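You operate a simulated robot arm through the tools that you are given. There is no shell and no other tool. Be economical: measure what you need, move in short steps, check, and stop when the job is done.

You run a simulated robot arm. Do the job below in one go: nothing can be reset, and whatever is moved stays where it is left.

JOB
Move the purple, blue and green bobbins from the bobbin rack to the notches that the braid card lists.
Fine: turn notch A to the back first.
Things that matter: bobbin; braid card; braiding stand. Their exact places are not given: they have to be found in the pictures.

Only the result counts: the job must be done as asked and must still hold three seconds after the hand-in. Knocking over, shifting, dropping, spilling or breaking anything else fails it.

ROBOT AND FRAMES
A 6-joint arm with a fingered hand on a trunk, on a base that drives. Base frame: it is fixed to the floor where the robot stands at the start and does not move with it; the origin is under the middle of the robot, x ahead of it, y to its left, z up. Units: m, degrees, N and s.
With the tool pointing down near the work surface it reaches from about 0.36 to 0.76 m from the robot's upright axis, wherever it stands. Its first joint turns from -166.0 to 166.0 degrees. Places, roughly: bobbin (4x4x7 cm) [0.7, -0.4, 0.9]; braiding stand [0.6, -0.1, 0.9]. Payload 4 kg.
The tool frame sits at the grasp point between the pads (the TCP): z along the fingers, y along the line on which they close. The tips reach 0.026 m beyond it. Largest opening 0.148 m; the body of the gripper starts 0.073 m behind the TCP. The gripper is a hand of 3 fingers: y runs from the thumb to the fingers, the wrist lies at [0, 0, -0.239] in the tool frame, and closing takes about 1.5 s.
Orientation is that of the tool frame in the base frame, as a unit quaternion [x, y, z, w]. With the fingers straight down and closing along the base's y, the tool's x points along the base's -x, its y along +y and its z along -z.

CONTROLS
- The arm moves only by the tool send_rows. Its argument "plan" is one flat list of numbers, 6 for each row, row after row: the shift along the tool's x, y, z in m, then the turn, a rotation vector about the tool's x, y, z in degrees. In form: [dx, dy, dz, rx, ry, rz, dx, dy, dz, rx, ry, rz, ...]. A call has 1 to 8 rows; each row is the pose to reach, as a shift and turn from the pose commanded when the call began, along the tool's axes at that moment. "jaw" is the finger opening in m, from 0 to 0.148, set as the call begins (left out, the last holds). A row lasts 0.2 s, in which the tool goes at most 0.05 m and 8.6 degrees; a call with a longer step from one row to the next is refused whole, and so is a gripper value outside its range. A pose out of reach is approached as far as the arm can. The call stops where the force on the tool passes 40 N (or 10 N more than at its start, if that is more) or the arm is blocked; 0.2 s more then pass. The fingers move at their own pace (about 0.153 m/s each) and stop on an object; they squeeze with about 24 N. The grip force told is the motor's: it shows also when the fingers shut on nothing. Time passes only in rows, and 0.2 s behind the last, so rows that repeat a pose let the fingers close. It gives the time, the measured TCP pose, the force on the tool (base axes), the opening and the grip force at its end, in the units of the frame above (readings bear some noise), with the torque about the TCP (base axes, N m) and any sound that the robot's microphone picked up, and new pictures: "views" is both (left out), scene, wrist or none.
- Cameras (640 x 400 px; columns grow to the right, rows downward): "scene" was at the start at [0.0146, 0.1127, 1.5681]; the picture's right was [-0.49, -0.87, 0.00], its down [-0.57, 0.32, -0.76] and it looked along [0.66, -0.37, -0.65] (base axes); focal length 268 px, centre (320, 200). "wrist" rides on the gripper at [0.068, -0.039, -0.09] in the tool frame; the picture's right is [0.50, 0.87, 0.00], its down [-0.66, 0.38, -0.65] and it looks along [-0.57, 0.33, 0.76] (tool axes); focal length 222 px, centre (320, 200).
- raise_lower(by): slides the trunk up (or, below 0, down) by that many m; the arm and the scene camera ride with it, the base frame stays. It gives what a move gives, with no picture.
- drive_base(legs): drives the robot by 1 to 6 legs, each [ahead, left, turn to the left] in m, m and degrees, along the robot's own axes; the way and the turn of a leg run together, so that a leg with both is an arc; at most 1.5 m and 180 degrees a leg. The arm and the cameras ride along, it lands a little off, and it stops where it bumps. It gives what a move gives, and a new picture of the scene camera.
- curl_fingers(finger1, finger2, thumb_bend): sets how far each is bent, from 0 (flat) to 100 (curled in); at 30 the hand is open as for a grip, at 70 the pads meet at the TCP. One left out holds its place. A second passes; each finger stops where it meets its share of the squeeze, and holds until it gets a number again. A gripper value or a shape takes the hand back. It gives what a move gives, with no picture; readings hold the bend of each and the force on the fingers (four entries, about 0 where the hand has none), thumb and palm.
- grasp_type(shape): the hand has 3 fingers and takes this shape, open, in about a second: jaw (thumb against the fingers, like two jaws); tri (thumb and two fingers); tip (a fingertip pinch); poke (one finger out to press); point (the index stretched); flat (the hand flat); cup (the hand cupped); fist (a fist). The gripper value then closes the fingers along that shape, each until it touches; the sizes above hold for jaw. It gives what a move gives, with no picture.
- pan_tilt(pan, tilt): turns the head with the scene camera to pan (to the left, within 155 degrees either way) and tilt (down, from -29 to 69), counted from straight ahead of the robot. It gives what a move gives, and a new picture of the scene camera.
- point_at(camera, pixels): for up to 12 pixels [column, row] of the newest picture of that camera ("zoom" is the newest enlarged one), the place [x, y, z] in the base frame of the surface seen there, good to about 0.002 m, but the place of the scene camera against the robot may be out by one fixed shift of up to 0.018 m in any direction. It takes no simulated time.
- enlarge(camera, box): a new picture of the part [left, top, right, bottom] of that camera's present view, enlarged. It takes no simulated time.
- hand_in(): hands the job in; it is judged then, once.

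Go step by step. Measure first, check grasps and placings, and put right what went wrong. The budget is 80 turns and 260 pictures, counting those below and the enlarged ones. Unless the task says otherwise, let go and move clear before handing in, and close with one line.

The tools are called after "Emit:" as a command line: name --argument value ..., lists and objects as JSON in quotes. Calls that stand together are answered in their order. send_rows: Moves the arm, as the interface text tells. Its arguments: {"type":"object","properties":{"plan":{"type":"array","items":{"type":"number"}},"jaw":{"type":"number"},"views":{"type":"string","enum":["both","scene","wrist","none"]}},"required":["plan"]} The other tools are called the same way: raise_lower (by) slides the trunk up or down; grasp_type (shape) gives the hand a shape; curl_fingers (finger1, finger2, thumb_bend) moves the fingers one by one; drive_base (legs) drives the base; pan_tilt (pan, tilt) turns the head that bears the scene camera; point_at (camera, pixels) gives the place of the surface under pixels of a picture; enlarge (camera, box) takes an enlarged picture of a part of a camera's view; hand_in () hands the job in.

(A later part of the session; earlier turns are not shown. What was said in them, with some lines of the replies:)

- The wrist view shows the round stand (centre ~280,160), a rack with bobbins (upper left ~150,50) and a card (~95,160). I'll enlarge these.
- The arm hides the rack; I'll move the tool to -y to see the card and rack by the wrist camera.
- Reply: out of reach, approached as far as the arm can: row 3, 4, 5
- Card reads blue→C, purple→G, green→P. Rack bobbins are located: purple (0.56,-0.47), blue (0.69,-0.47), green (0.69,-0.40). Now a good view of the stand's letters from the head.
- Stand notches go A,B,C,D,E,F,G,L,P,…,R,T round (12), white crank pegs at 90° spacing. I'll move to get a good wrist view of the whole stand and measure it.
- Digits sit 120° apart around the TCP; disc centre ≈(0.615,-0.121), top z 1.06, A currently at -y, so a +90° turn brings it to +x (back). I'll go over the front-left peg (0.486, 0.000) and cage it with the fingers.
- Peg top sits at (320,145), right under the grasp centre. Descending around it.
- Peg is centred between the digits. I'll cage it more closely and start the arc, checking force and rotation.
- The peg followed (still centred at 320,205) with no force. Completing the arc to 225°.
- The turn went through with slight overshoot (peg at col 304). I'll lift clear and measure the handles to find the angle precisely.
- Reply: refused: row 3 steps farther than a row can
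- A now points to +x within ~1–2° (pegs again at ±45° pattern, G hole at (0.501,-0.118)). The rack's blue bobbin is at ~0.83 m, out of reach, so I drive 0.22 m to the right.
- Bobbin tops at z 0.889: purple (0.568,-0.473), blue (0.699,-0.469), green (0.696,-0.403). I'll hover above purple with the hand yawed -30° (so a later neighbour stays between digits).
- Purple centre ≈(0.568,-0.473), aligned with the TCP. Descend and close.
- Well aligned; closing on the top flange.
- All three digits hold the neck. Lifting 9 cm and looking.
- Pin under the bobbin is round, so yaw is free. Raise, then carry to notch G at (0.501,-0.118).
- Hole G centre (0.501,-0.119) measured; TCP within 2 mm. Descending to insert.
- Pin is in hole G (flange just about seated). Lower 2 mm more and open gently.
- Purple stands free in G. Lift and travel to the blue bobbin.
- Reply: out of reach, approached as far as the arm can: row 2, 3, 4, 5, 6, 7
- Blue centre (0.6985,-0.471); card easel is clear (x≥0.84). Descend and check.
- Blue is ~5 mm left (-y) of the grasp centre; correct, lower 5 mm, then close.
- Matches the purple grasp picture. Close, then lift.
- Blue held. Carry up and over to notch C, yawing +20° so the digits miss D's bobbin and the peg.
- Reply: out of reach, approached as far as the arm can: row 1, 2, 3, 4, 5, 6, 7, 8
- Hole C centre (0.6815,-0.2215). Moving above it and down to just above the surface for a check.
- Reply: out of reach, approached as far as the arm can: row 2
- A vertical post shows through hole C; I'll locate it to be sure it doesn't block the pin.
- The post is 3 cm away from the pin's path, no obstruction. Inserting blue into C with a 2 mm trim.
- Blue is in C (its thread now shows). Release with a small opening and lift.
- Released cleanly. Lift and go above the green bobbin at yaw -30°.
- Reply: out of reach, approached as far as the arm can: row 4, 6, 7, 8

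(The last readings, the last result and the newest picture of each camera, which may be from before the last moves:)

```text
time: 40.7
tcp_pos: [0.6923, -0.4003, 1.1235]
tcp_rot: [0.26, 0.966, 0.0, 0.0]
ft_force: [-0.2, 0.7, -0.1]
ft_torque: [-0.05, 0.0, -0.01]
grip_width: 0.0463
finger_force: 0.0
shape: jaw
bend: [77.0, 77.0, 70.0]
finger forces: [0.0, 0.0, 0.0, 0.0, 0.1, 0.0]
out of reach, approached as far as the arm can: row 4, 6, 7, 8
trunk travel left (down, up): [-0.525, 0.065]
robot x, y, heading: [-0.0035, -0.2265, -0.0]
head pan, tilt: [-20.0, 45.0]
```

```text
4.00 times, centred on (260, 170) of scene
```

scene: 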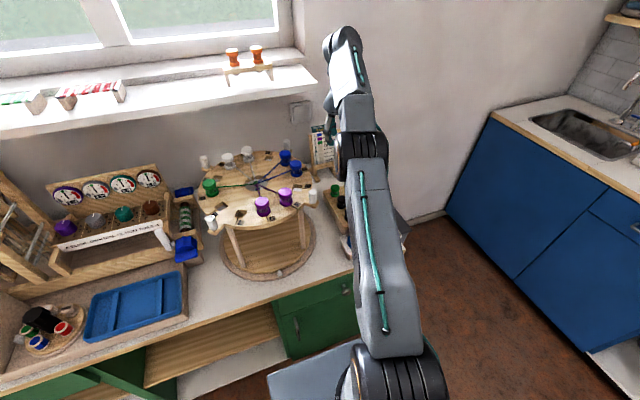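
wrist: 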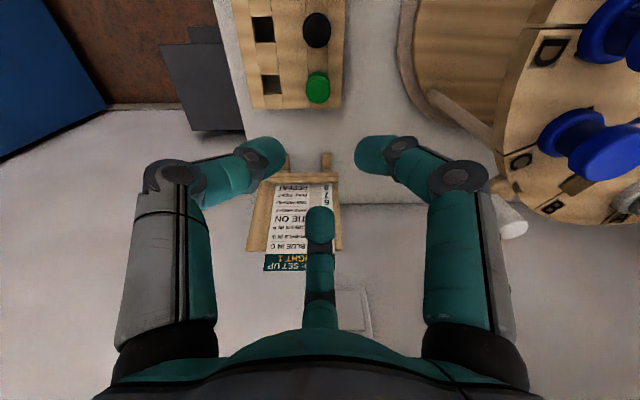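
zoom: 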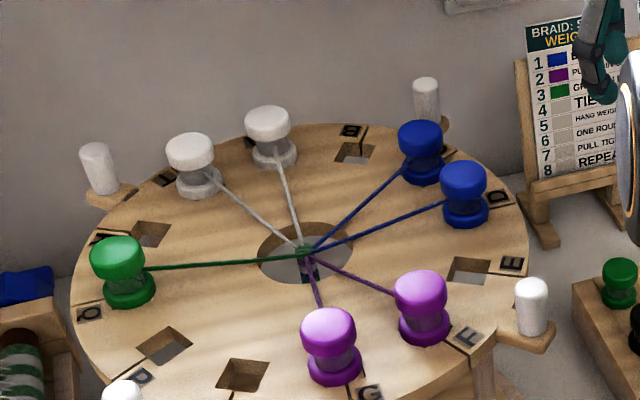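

Emit:
point_at --camera "wrist" --pixels '[[318, 90.5], [306.5, 90], [329.5, 90], [318, 83], [318, 99]]'

```text
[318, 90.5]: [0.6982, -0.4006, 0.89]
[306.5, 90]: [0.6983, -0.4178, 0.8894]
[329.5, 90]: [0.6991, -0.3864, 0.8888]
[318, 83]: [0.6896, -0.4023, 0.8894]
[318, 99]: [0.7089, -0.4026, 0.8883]
```

Emit:
send_rows --plan '[-0.006, 0.0017, 0.045, 0, 0, 0, -0.006, 0.0017, 0.09, 0, 0, 0, -0.006, 0.0017, 0.135, 0, 0, 0, -0.006, 0.0017, 0.175, 0, 0, 0, -0.006, 0.0017, 0.205, 0, 0, 0, -0.006, 0.0017, 0.205, 0, 0, 0]' --jaw 0.055 --views "wrist"

Emit:
enlarge --camera "wrist" --box '[220, 80, 420, 230]'

```text
time: 42.1
tcp_pos: [0.6981, -0.3992, 0.921]
tcp_rot: [0.26, 0.966, 0.0, -0.001]
ft_force: [-0.1, -0.6, -0.1]
ft_torque: [0.02, -0.01, -0.03]
grip_width: 0.0547
finger_force: 0.0
shape: jaw
bend: [77.0, 77.0, 70.0]
finger forces: [0.1, 0.1, 0.1, 0.1, 0.1, 0.0]
trunk travel left (down, up): [-0.525, 0.065]
robot x, y, heading: [0.0036, -0.2285, 0.0]
head pan, tilt: [-20.0, 45.0]
```

wrist: 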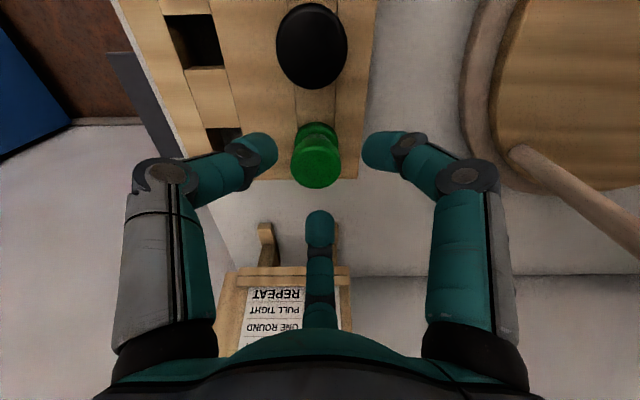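

```text
2.67 times, centred on (320, 155) of wrist
```

zoom: 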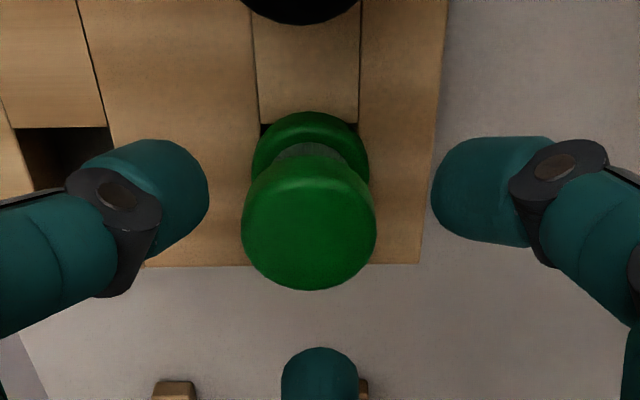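

Emit:
send_rows --plan '[-0.0011, -0.004, 0, 0, 0, 0, -0.0011, -0.004, 0.02, 0, 0, 0, -0.0011, -0.004, 0.0345, 0, 0, 0, -0.0011, -0.004, 0.0345, 0, 0, 0]' --views "wrist"

Emit:
enlarge --camera "wrist" --box '[220, 100, 420, 250]'

```text
time: 43.1
tcp_pos: [0.6952, -0.4037, 0.8837]
tcp_rot: [0.259, 0.966, 0.0, -0.001]
ft_force: [0.1, -0.2, 0.1]
ft_torque: [0.0, 0.02, 0.01]
grip_width: 0.0549
finger_force: 0.0
shape: jaw
bend: [77.0, 77.0, 70.0]
finger forces: [0.1, 0.0, 0.0, 0.0, 0.2, 0.0]
trunk travel left (down, up): [-0.525, 0.065]
robot x, y, heading: [-0.0019, -0.2229, -0.3]
head pan, tilt: [-20.0, 45.0]
```

wrist: 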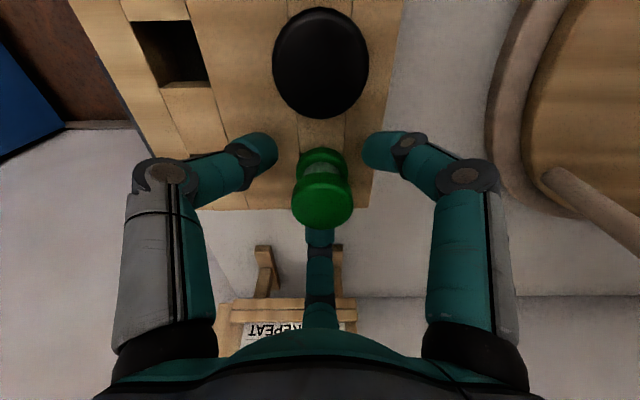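

```text
2.67 times, centred on (320, 175) of wrist
```

zoom: 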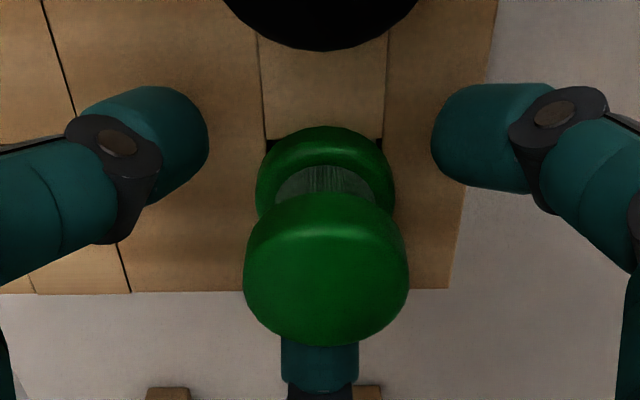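

Centred. Raise 2 mm to match the earlier grasps, close and lift.

Emit:
send_rows --plan '[0, 0, -0.002, 0, 0, 0, 0, 0, -0.002, 0, 0, 0, 0, 0, -0.002, 0, 0, 0, 0, 0, -0.002, 0, 0, 0, 0, 0, -0.002, 0, 0, 0, 0, 0, -0.002, 0, 0, 0]' --jaw 0.0 --views "none"

Emit:
send_rows --plan '[0, 0, -0.02, 0, 0, 0, 0, 0, -0.05, 0, 0, 0, 0, 0, -0.09, 0, 0, 0, 0, 0, -0.13, 0, 0, 0]' --views "wrist"

```text
time: 44.5
tcp_pos: [0.6973, -0.4036, 0.8859]
tcp_rot: [0.26, 0.966, 0.0, 0.0]
ft_force: [0.1, 0.4, 0.7]
ft_torque: [0.01, 0.03, -0.02]
grip_width: 0.0173
finger_force: 24.0
shape: jaw
bend: [73.0, 74.0, 69.0]
finger forces: [20.2, 20.4, 0.0, 0.1, 23.5, 0.0]
trunk travel left (down, up): [-0.525, 0.065]
robot x, y, heading: [-0.0023, -0.2242, 0.0]
head pan, tilt: [-20.0, 45.0]
```

```text
time: 45.5
tcp_pos: [0.696, -0.4057, 1.0166]
tcp_rot: [0.261, 0.965, -0.001, 0.0]
ft_force: [-0.4, -0.5, -0.9]
ft_torque: [0.02, 0.02, 0.0]
grip_width: 0.016
finger_force: 24.0
shape: jaw
bend: [74.0, 75.0, 72.0]
finger forces: [23.8, 22.7, 0.0, 0.0, 35.2, 0.0]
trunk travel left (down, up): [-0.525, 0.065]
robot x, y, heading: [0.0004, -0.2252, -0.1]
head pan, tilt: [-20.0, 45.0]
```

wrist: 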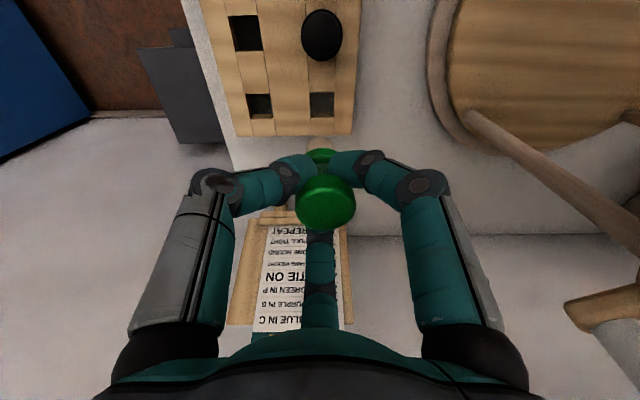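

Emit:
enlarge --camera "wrist" --box '[240, 100, 400, 220]'

Emit:
enlarge --camera "scene" --box '[310, 110, 410, 210]'

```text
3.33 times, centred on (320, 160) of wrist
```

zoom: 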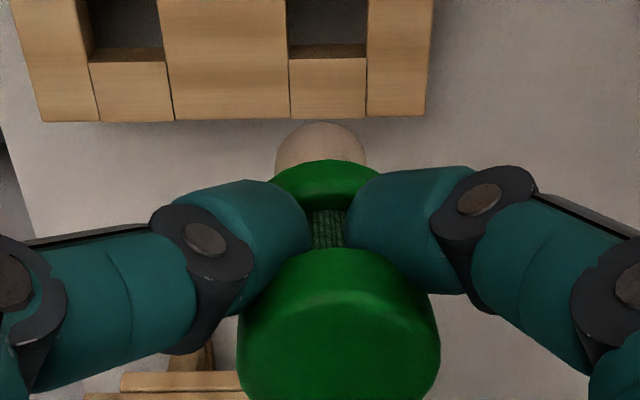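

```text
4.00 times, centred on (360, 160) of scene
```

zoom: 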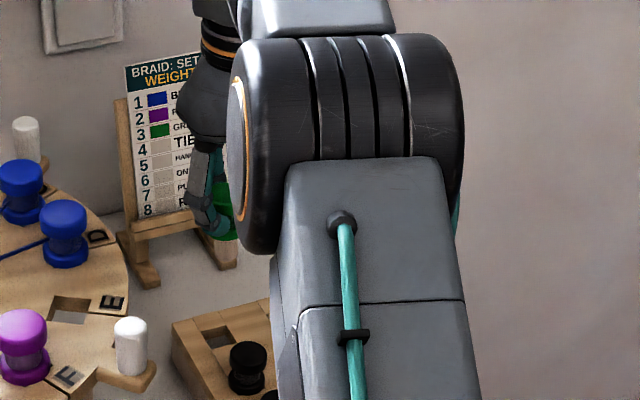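

Green is held; carry it over to notch P, yawing another -30°.

Emit:
send_rows --plan '[0.0087, -0.005, -0.045, 0, 0, 0, 0.026, -0.015, -0.085, 0, 0, 0, 0.0458, -0.0207, -0.125, 0, 0, 0, 0.0656, -0.0263, -0.165, 0, 0, 0, 0.0879, -0.0277, -0.2, 0, 0, 0, 0.1128, -0.0247, -0.225, 0, 0, 0, 0.1396, 0.0118, -0.225, 0, 0, 0, 0.1664, 0.0483, -0.225, 0, 0, 0]' --views "none"

Emit:
send_rows --plan '[0.0243, 0.0364, 0, 0, 0, 7.5, 0.0486, 0.0728, 0, 0, 0, 15, 0.0729, 0.1092, 0, 0, 0, 22.5, 0.0972, 0.1456, 0, 0, 0, 30, 0.1215, 0.182, 0, 0, 0, 30, 0.1458, 0.2184, 0, 0, 0, 30, 0.1458, 0.2184, 0, 0, 0, 30]'

Emit:
enlarge --camera "wrist" --box '[220, 60, 420, 210]'

```text
time: 47.3
tcp_pos: [0.5761, -0.2811, 1.2414]
tcp_rot: [0.261, 0.965, 0.001, 0.0]
ft_force: [-0.2, 0.3, -0.6]
ft_torque: [-0.04, 0.02, -0.02]
grip_width: 0.0165
finger_force: 23.8
shape: jaw
bend: [74.0, 75.0, 72.0]
finger forces: [23.2, 23.8, 0.0, 0.0, 33.0, 0.0]
trunk travel left (down, up): [-0.525, 0.065]
robot x, y, heading: [0.001, -0.222, -0.4]
head pan, tilt: [-20.0, 45.0]
```

```text
time: 48.9
tcp_pos: [0.5597, -0.0139, 1.2425]
tcp_rot: [0.501, 0.865, 0.0, 0.0]
ft_force: [-0.1, -0.1, -0.3]
ft_torque: [0.03, 0.02, -0.01]
grip_width: 0.0164
finger_force: 24.1
shape: jaw
bend: [74.0, 75.0, 72.0]
finger forces: [22.5, 23.9, 0.0, 0.0, 32.0, 0.0]
trunk travel left (down, up): [-0.525, 0.065]
robot x, y, heading: [0.0048, -0.2231, -0.1]
head pan, tilt: [-20.0, 45.0]
```

scene: 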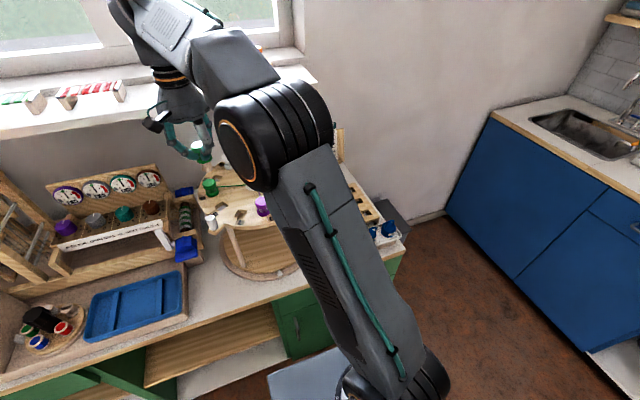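
wrist: 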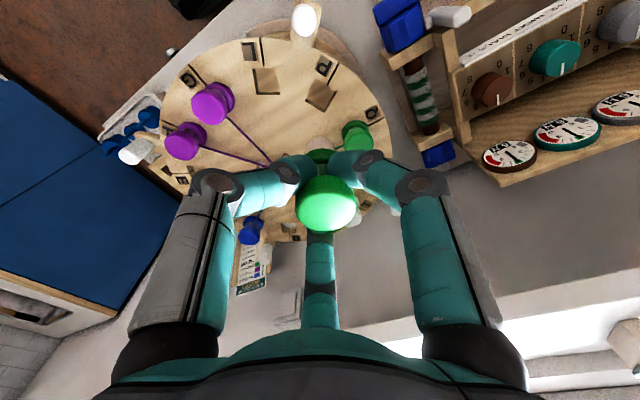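

```text
2.67 times, centred on (320, 135) of wrist
```

zoom: 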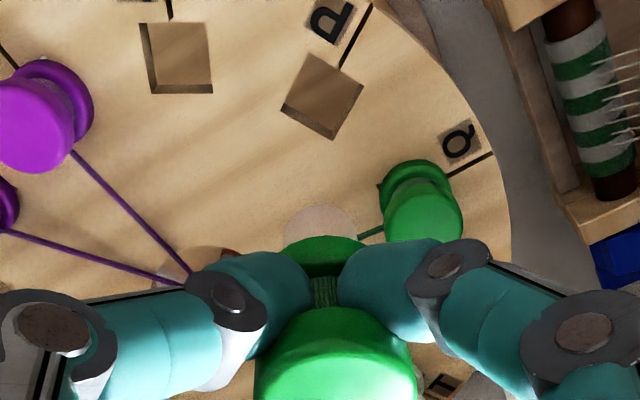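

Emit:
point_at --camera "zoom" --pixels '[[292, 79], [354, 113], [333, 60], [306, 131], [310, 50], [366, 80], [336, 144], [278, 110], [424, 225]]'

```text
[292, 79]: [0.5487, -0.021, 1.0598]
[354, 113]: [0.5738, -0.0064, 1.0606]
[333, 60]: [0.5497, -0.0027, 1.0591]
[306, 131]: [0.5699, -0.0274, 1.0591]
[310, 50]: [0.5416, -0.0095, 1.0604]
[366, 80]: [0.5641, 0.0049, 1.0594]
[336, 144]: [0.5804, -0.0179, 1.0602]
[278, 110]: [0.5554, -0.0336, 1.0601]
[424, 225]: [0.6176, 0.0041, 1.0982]
```

P hole centre (0.5605,-0.014), TCP is over it; also P, G, C positions give the disc angle within 0.6° of exact. Yaw 15° more and go down to just above the hole.

Emit:
send_rows --plan '[0, 0, 0, 0, 0, 7.5, 0, 0, 0.02, 0, 0, 15, 0, 0, 0.06, 0, 0, 15, 0, 0, 0.09, 0, 0, 15, 0, 0, 0.09, 0, 0, 15]' --views "wrist"

Emit:
enlarge --camera "wrist" --box '[240, 90, 400, 210]'

```text
time: 50.1
tcp_pos: [0.559, -0.017, 1.15]
tcp_rot: [0.61, 0.792, -0.001, 0.0]
ft_force: [0.6, 0.6, -0.2]
ft_torque: [0.01, -0.02, -0.01]
grip_width: 0.0165
finger_force: 23.6
shape: jaw
bend: [74.0, 75.0, 72.0]
finger forces: [22.6, 24.7, 0.1, 0.1, 31.6, 0.0]
trunk travel left (down, up): [-0.525, 0.065]
robot x, y, heading: [0.0016, -0.223, -0.1]
head pan, tilt: [-20.0, 45.0]
```

wrist: 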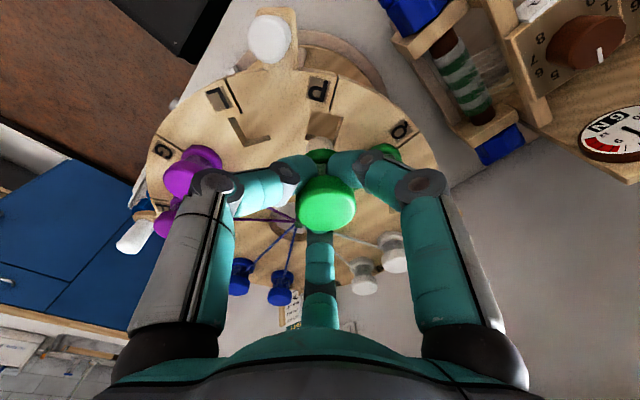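

```text
3.33 times, centred on (320, 150) of wrist
```

zoom: 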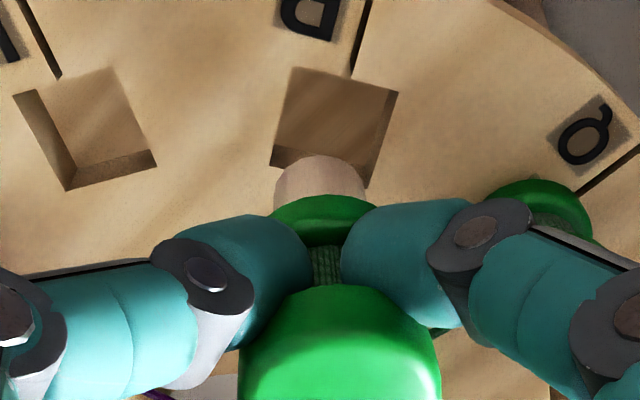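

Hole centre is ~3–4 mm to +y of the pin; trim and insert.

Emit:
send_rows --plan '[0.0034, 0.0017, 0.01, 0, 0, 0, 0.0034, 0.0017, 0.025, 0, 0, 0, 0.0034, 0.0017, 0.038, 0, 0, 0, 0.0034, 0.0017, 0.048, 0, 0, 0, 0.0034, 0.0017, 0.0535, 0, 0, 0, 0.0034, 0.0017, 0.0535, 0, 0, 0]'

Emit:
enlarge --camera "wrist" --box '[220, 80, 420, 230]'

Emit:
enlarge --camera "scene" --box '[170, 120, 310, 220]'

```text
time: 51.5
tcp_pos: [0.5614, -0.0138, 1.0985]
tcp_rot: [0.61, 0.792, 0.001, 0.0]
ft_force: [0.3, 0.4, 0.1]
ft_torque: [0.03, 0.06, 0.01]
grip_width: 0.0164
finger_force: 23.9
shape: jaw
bend: [74.0, 75.0, 72.0]
finger forces: [22.7, 25.0, 0.1, 0.0, 31.8, 0.0]
trunk travel left (down, up): [-0.525, 0.065]
robot x, y, heading: [0.0015, -0.2245, 0.0]
head pan, tilt: [-20.0, 45.0]
```

scene: 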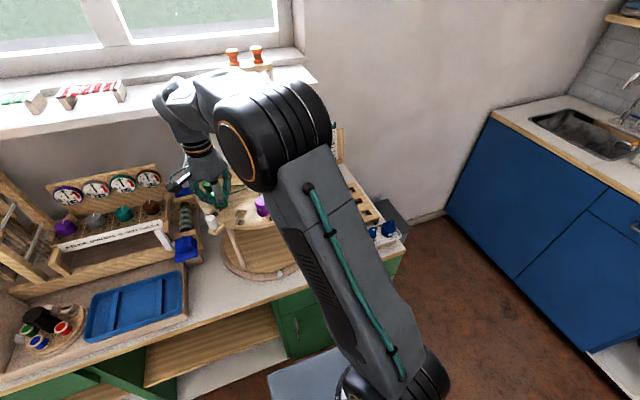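
wrist: 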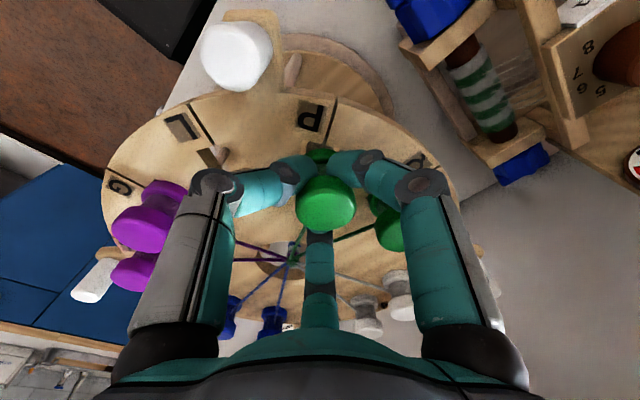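

```text
2.67 times, centred on (320, 155) of wrist
```

zoom: 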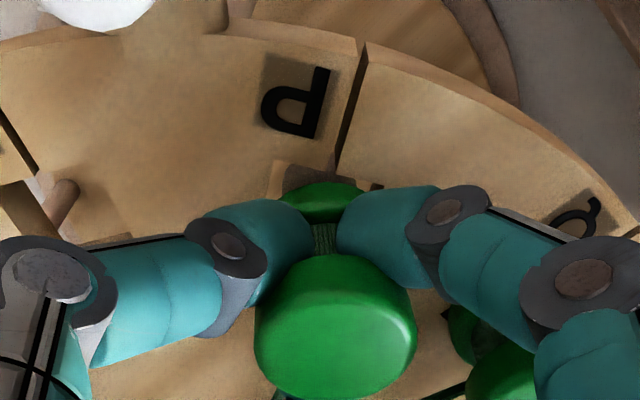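

```text
4.00 times, centred on (240, 170) of scene
```

zoom: 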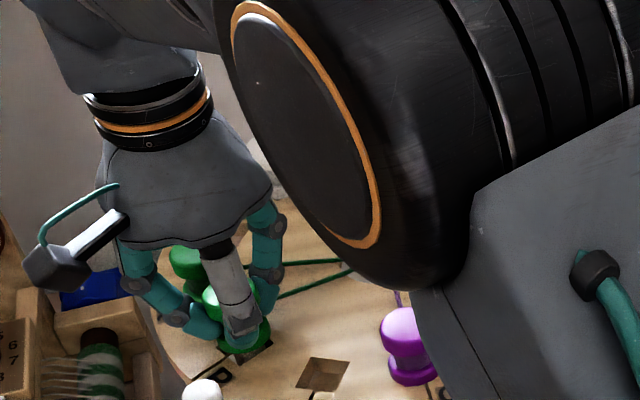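

Green's pin is in P and its thread shows. Lower 2 mm, release, and check.

Emit:
send_rows --plan '[0, 0, 0.002, 0, 0, 0]' --views "none"

Emit:
send_rows --plan '[0, 0, 0, 0, 0, 0, 0, 0, 0, 0, 0, 0, 0, 0, 0, 0, 0, 0]' --jaw 0.048 --views "wrist"

Emit:
enlarge --camera "wrist" --box '[220, 80, 420, 230]'

```text
time: 51.9
tcp_pos: [0.5608, -0.0137, 1.0965]
tcp_rot: [0.61, 0.793, 0.001, 0.0]
ft_force: [1.4, -0.2, -1.1]
ft_torque: [0.02, 0.0, 0.02]
grip_width: 0.0166
finger_force: 24.1
shape: jaw
bend: [74.0, 75.0, 72.0]
finger forces: [22.7, 24.9, 0.0, 0.0, 31.8, 0.0]
trunk travel left (down, up): [-0.525, 0.065]
robot x, y, heading: [0.0003, -0.2234, -0.1]
head pan, tilt: [-20.0, 45.0]
```

```text
time: 52.7
tcp_pos: [0.5596, -0.0146, 1.0968]
tcp_rot: [0.61, 0.792, 0.0, 0.0]
ft_force: [-0.4, 0.2, 0.4]
ft_torque: [0.04, 0.01, -0.01]
grip_width: 0.0478
finger_force: 0.0
shape: jaw
bend: [77.0, 77.0, 70.0]
finger forces: [0.1, 0.1, 0.0, 0.0, 0.0, 0.0]
trunk travel left (down, up): [-0.525, 0.065]
robot x, y, heading: [-0.0011, -0.2222, -0.2]
head pan, tilt: [-20.0, 45.0]
```

wrist: 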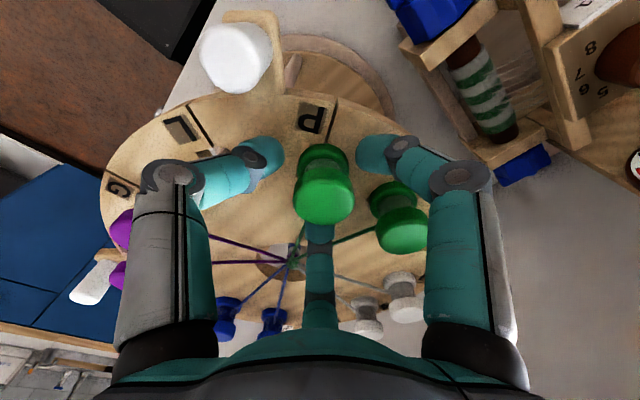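

```text
2.67 times, centred on (320, 155) of wrist
```

zoom: 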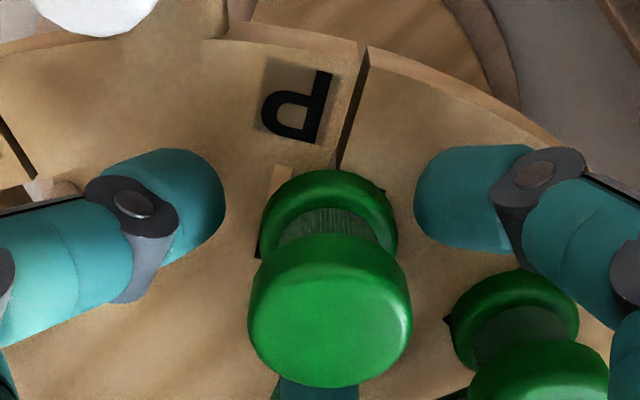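

Green stands free in P. Lift clear and take a final overview.

Emit:
send_rows --plan '[0, 0, -0.025, 0, 0, 0, 0, 0, -0.06, 0, 0, 0, 0, 0, -0.105, 0, 0, 0, 0, 0, -0.15, 0, 0, 0, 0, 0, -0.19, 0, 0, 0, -0.03, -0.035, -0.2, 0, 0, 0, -0.06, -0.07, -0.21, 0, 0, 0, -0.09, -0.105, -0.22, 0, 0, 0]' --jaw 0.055

Emit:
pan_tilt --pan 5 --tilt 45

Emit:
enlarge --camera "wrist" --box '[150, 20, 450, 220]'

```text
time: 54.5
tcp_pos: [0.4849, -0.1274, 1.3168]
tcp_rot: [0.61, 0.793, 0.0, 0.0]
ft_force: [0.3, 0.3, 0.3]
ft_torque: [-0.01, 0.04, 0.01]
grip_width: 0.055
finger_force: 0.1
shape: jaw
bend: [77.0, 77.0, 70.0]
finger forces: [0.0, 0.0, 0.1, 0.0, 0.0, 0.1]
trunk travel left (down, up): [-0.525, 0.065]
robot x, y, heading: [0.0011, -0.2238, -0.1]
head pan, tilt: [-20.0, 45.0]
```

scene: 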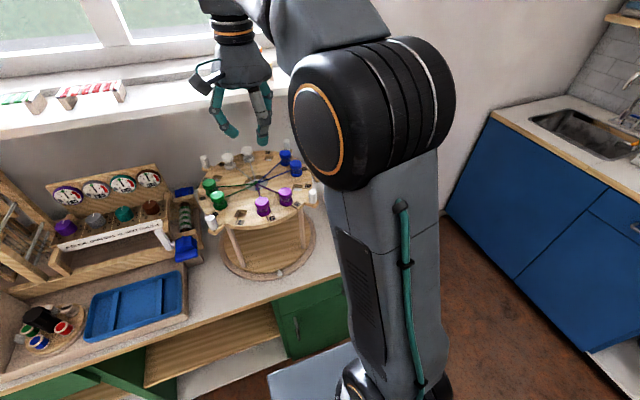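
wrist: 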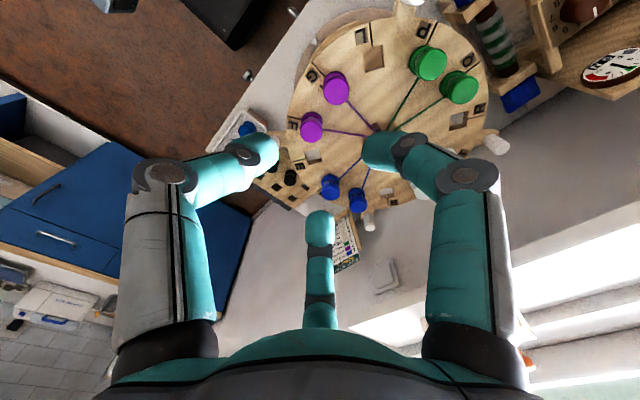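

```text
time: 55.4
tcp_pos: [0.4861, -0.1272, 1.3166]
tcp_rot: [0.609, 0.793, 0.0, 0.0]
ft_force: [0.6, 0.3, -0.2]
ft_torque: [0.0, -0.01, 0.02]
grip_width: 0.0549
finger_force: 0.0
shape: jaw
bend: [77.0, 77.0, 70.0]
finger forces: [0.0, 0.1, 0.1, 0.1, 0.1, 0.0]
trunk travel left (down, up): [-0.525, 0.065]
robot x, y, heading: [-0.002, -0.2228, -0.0]
head pan, tilt: [5.0, 45.0]
```

scene: 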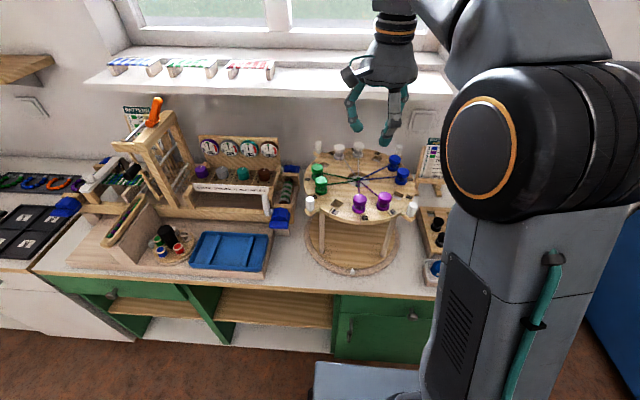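

```text
2.00 times, centred on (300, 120) of wrist
```

zoom: 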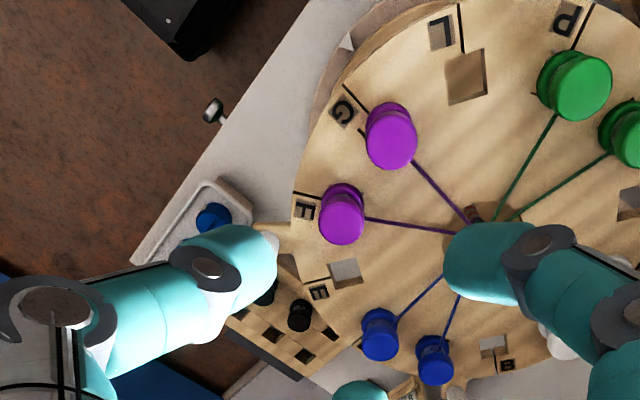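

Emit:
enlarge --camera "scene" --box '[290, 130, 450, 280]'

```text
2.67 times, centred on (370, 205) of scene
```

zoom: 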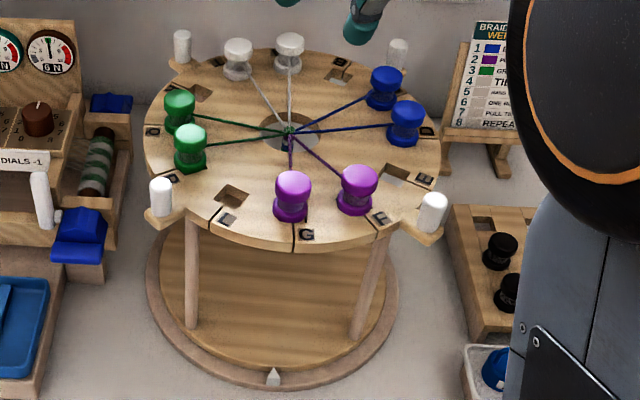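

G faces the front mark, so A is straight at the back. Blue is in C, purple in G and green in P, all upright and threaded, and the hand is clear, so I'm handing in.

Emit:
hand_in

```text
The job is handed in.
```

I turned notch A to the back, within about half a degree by my measurements. I then moved the blue bobbin to C, the purple to G and the green to P, as the braid card lists. All three stand seated and nothing else was disturbed. The job is handed in; no verdict came back.
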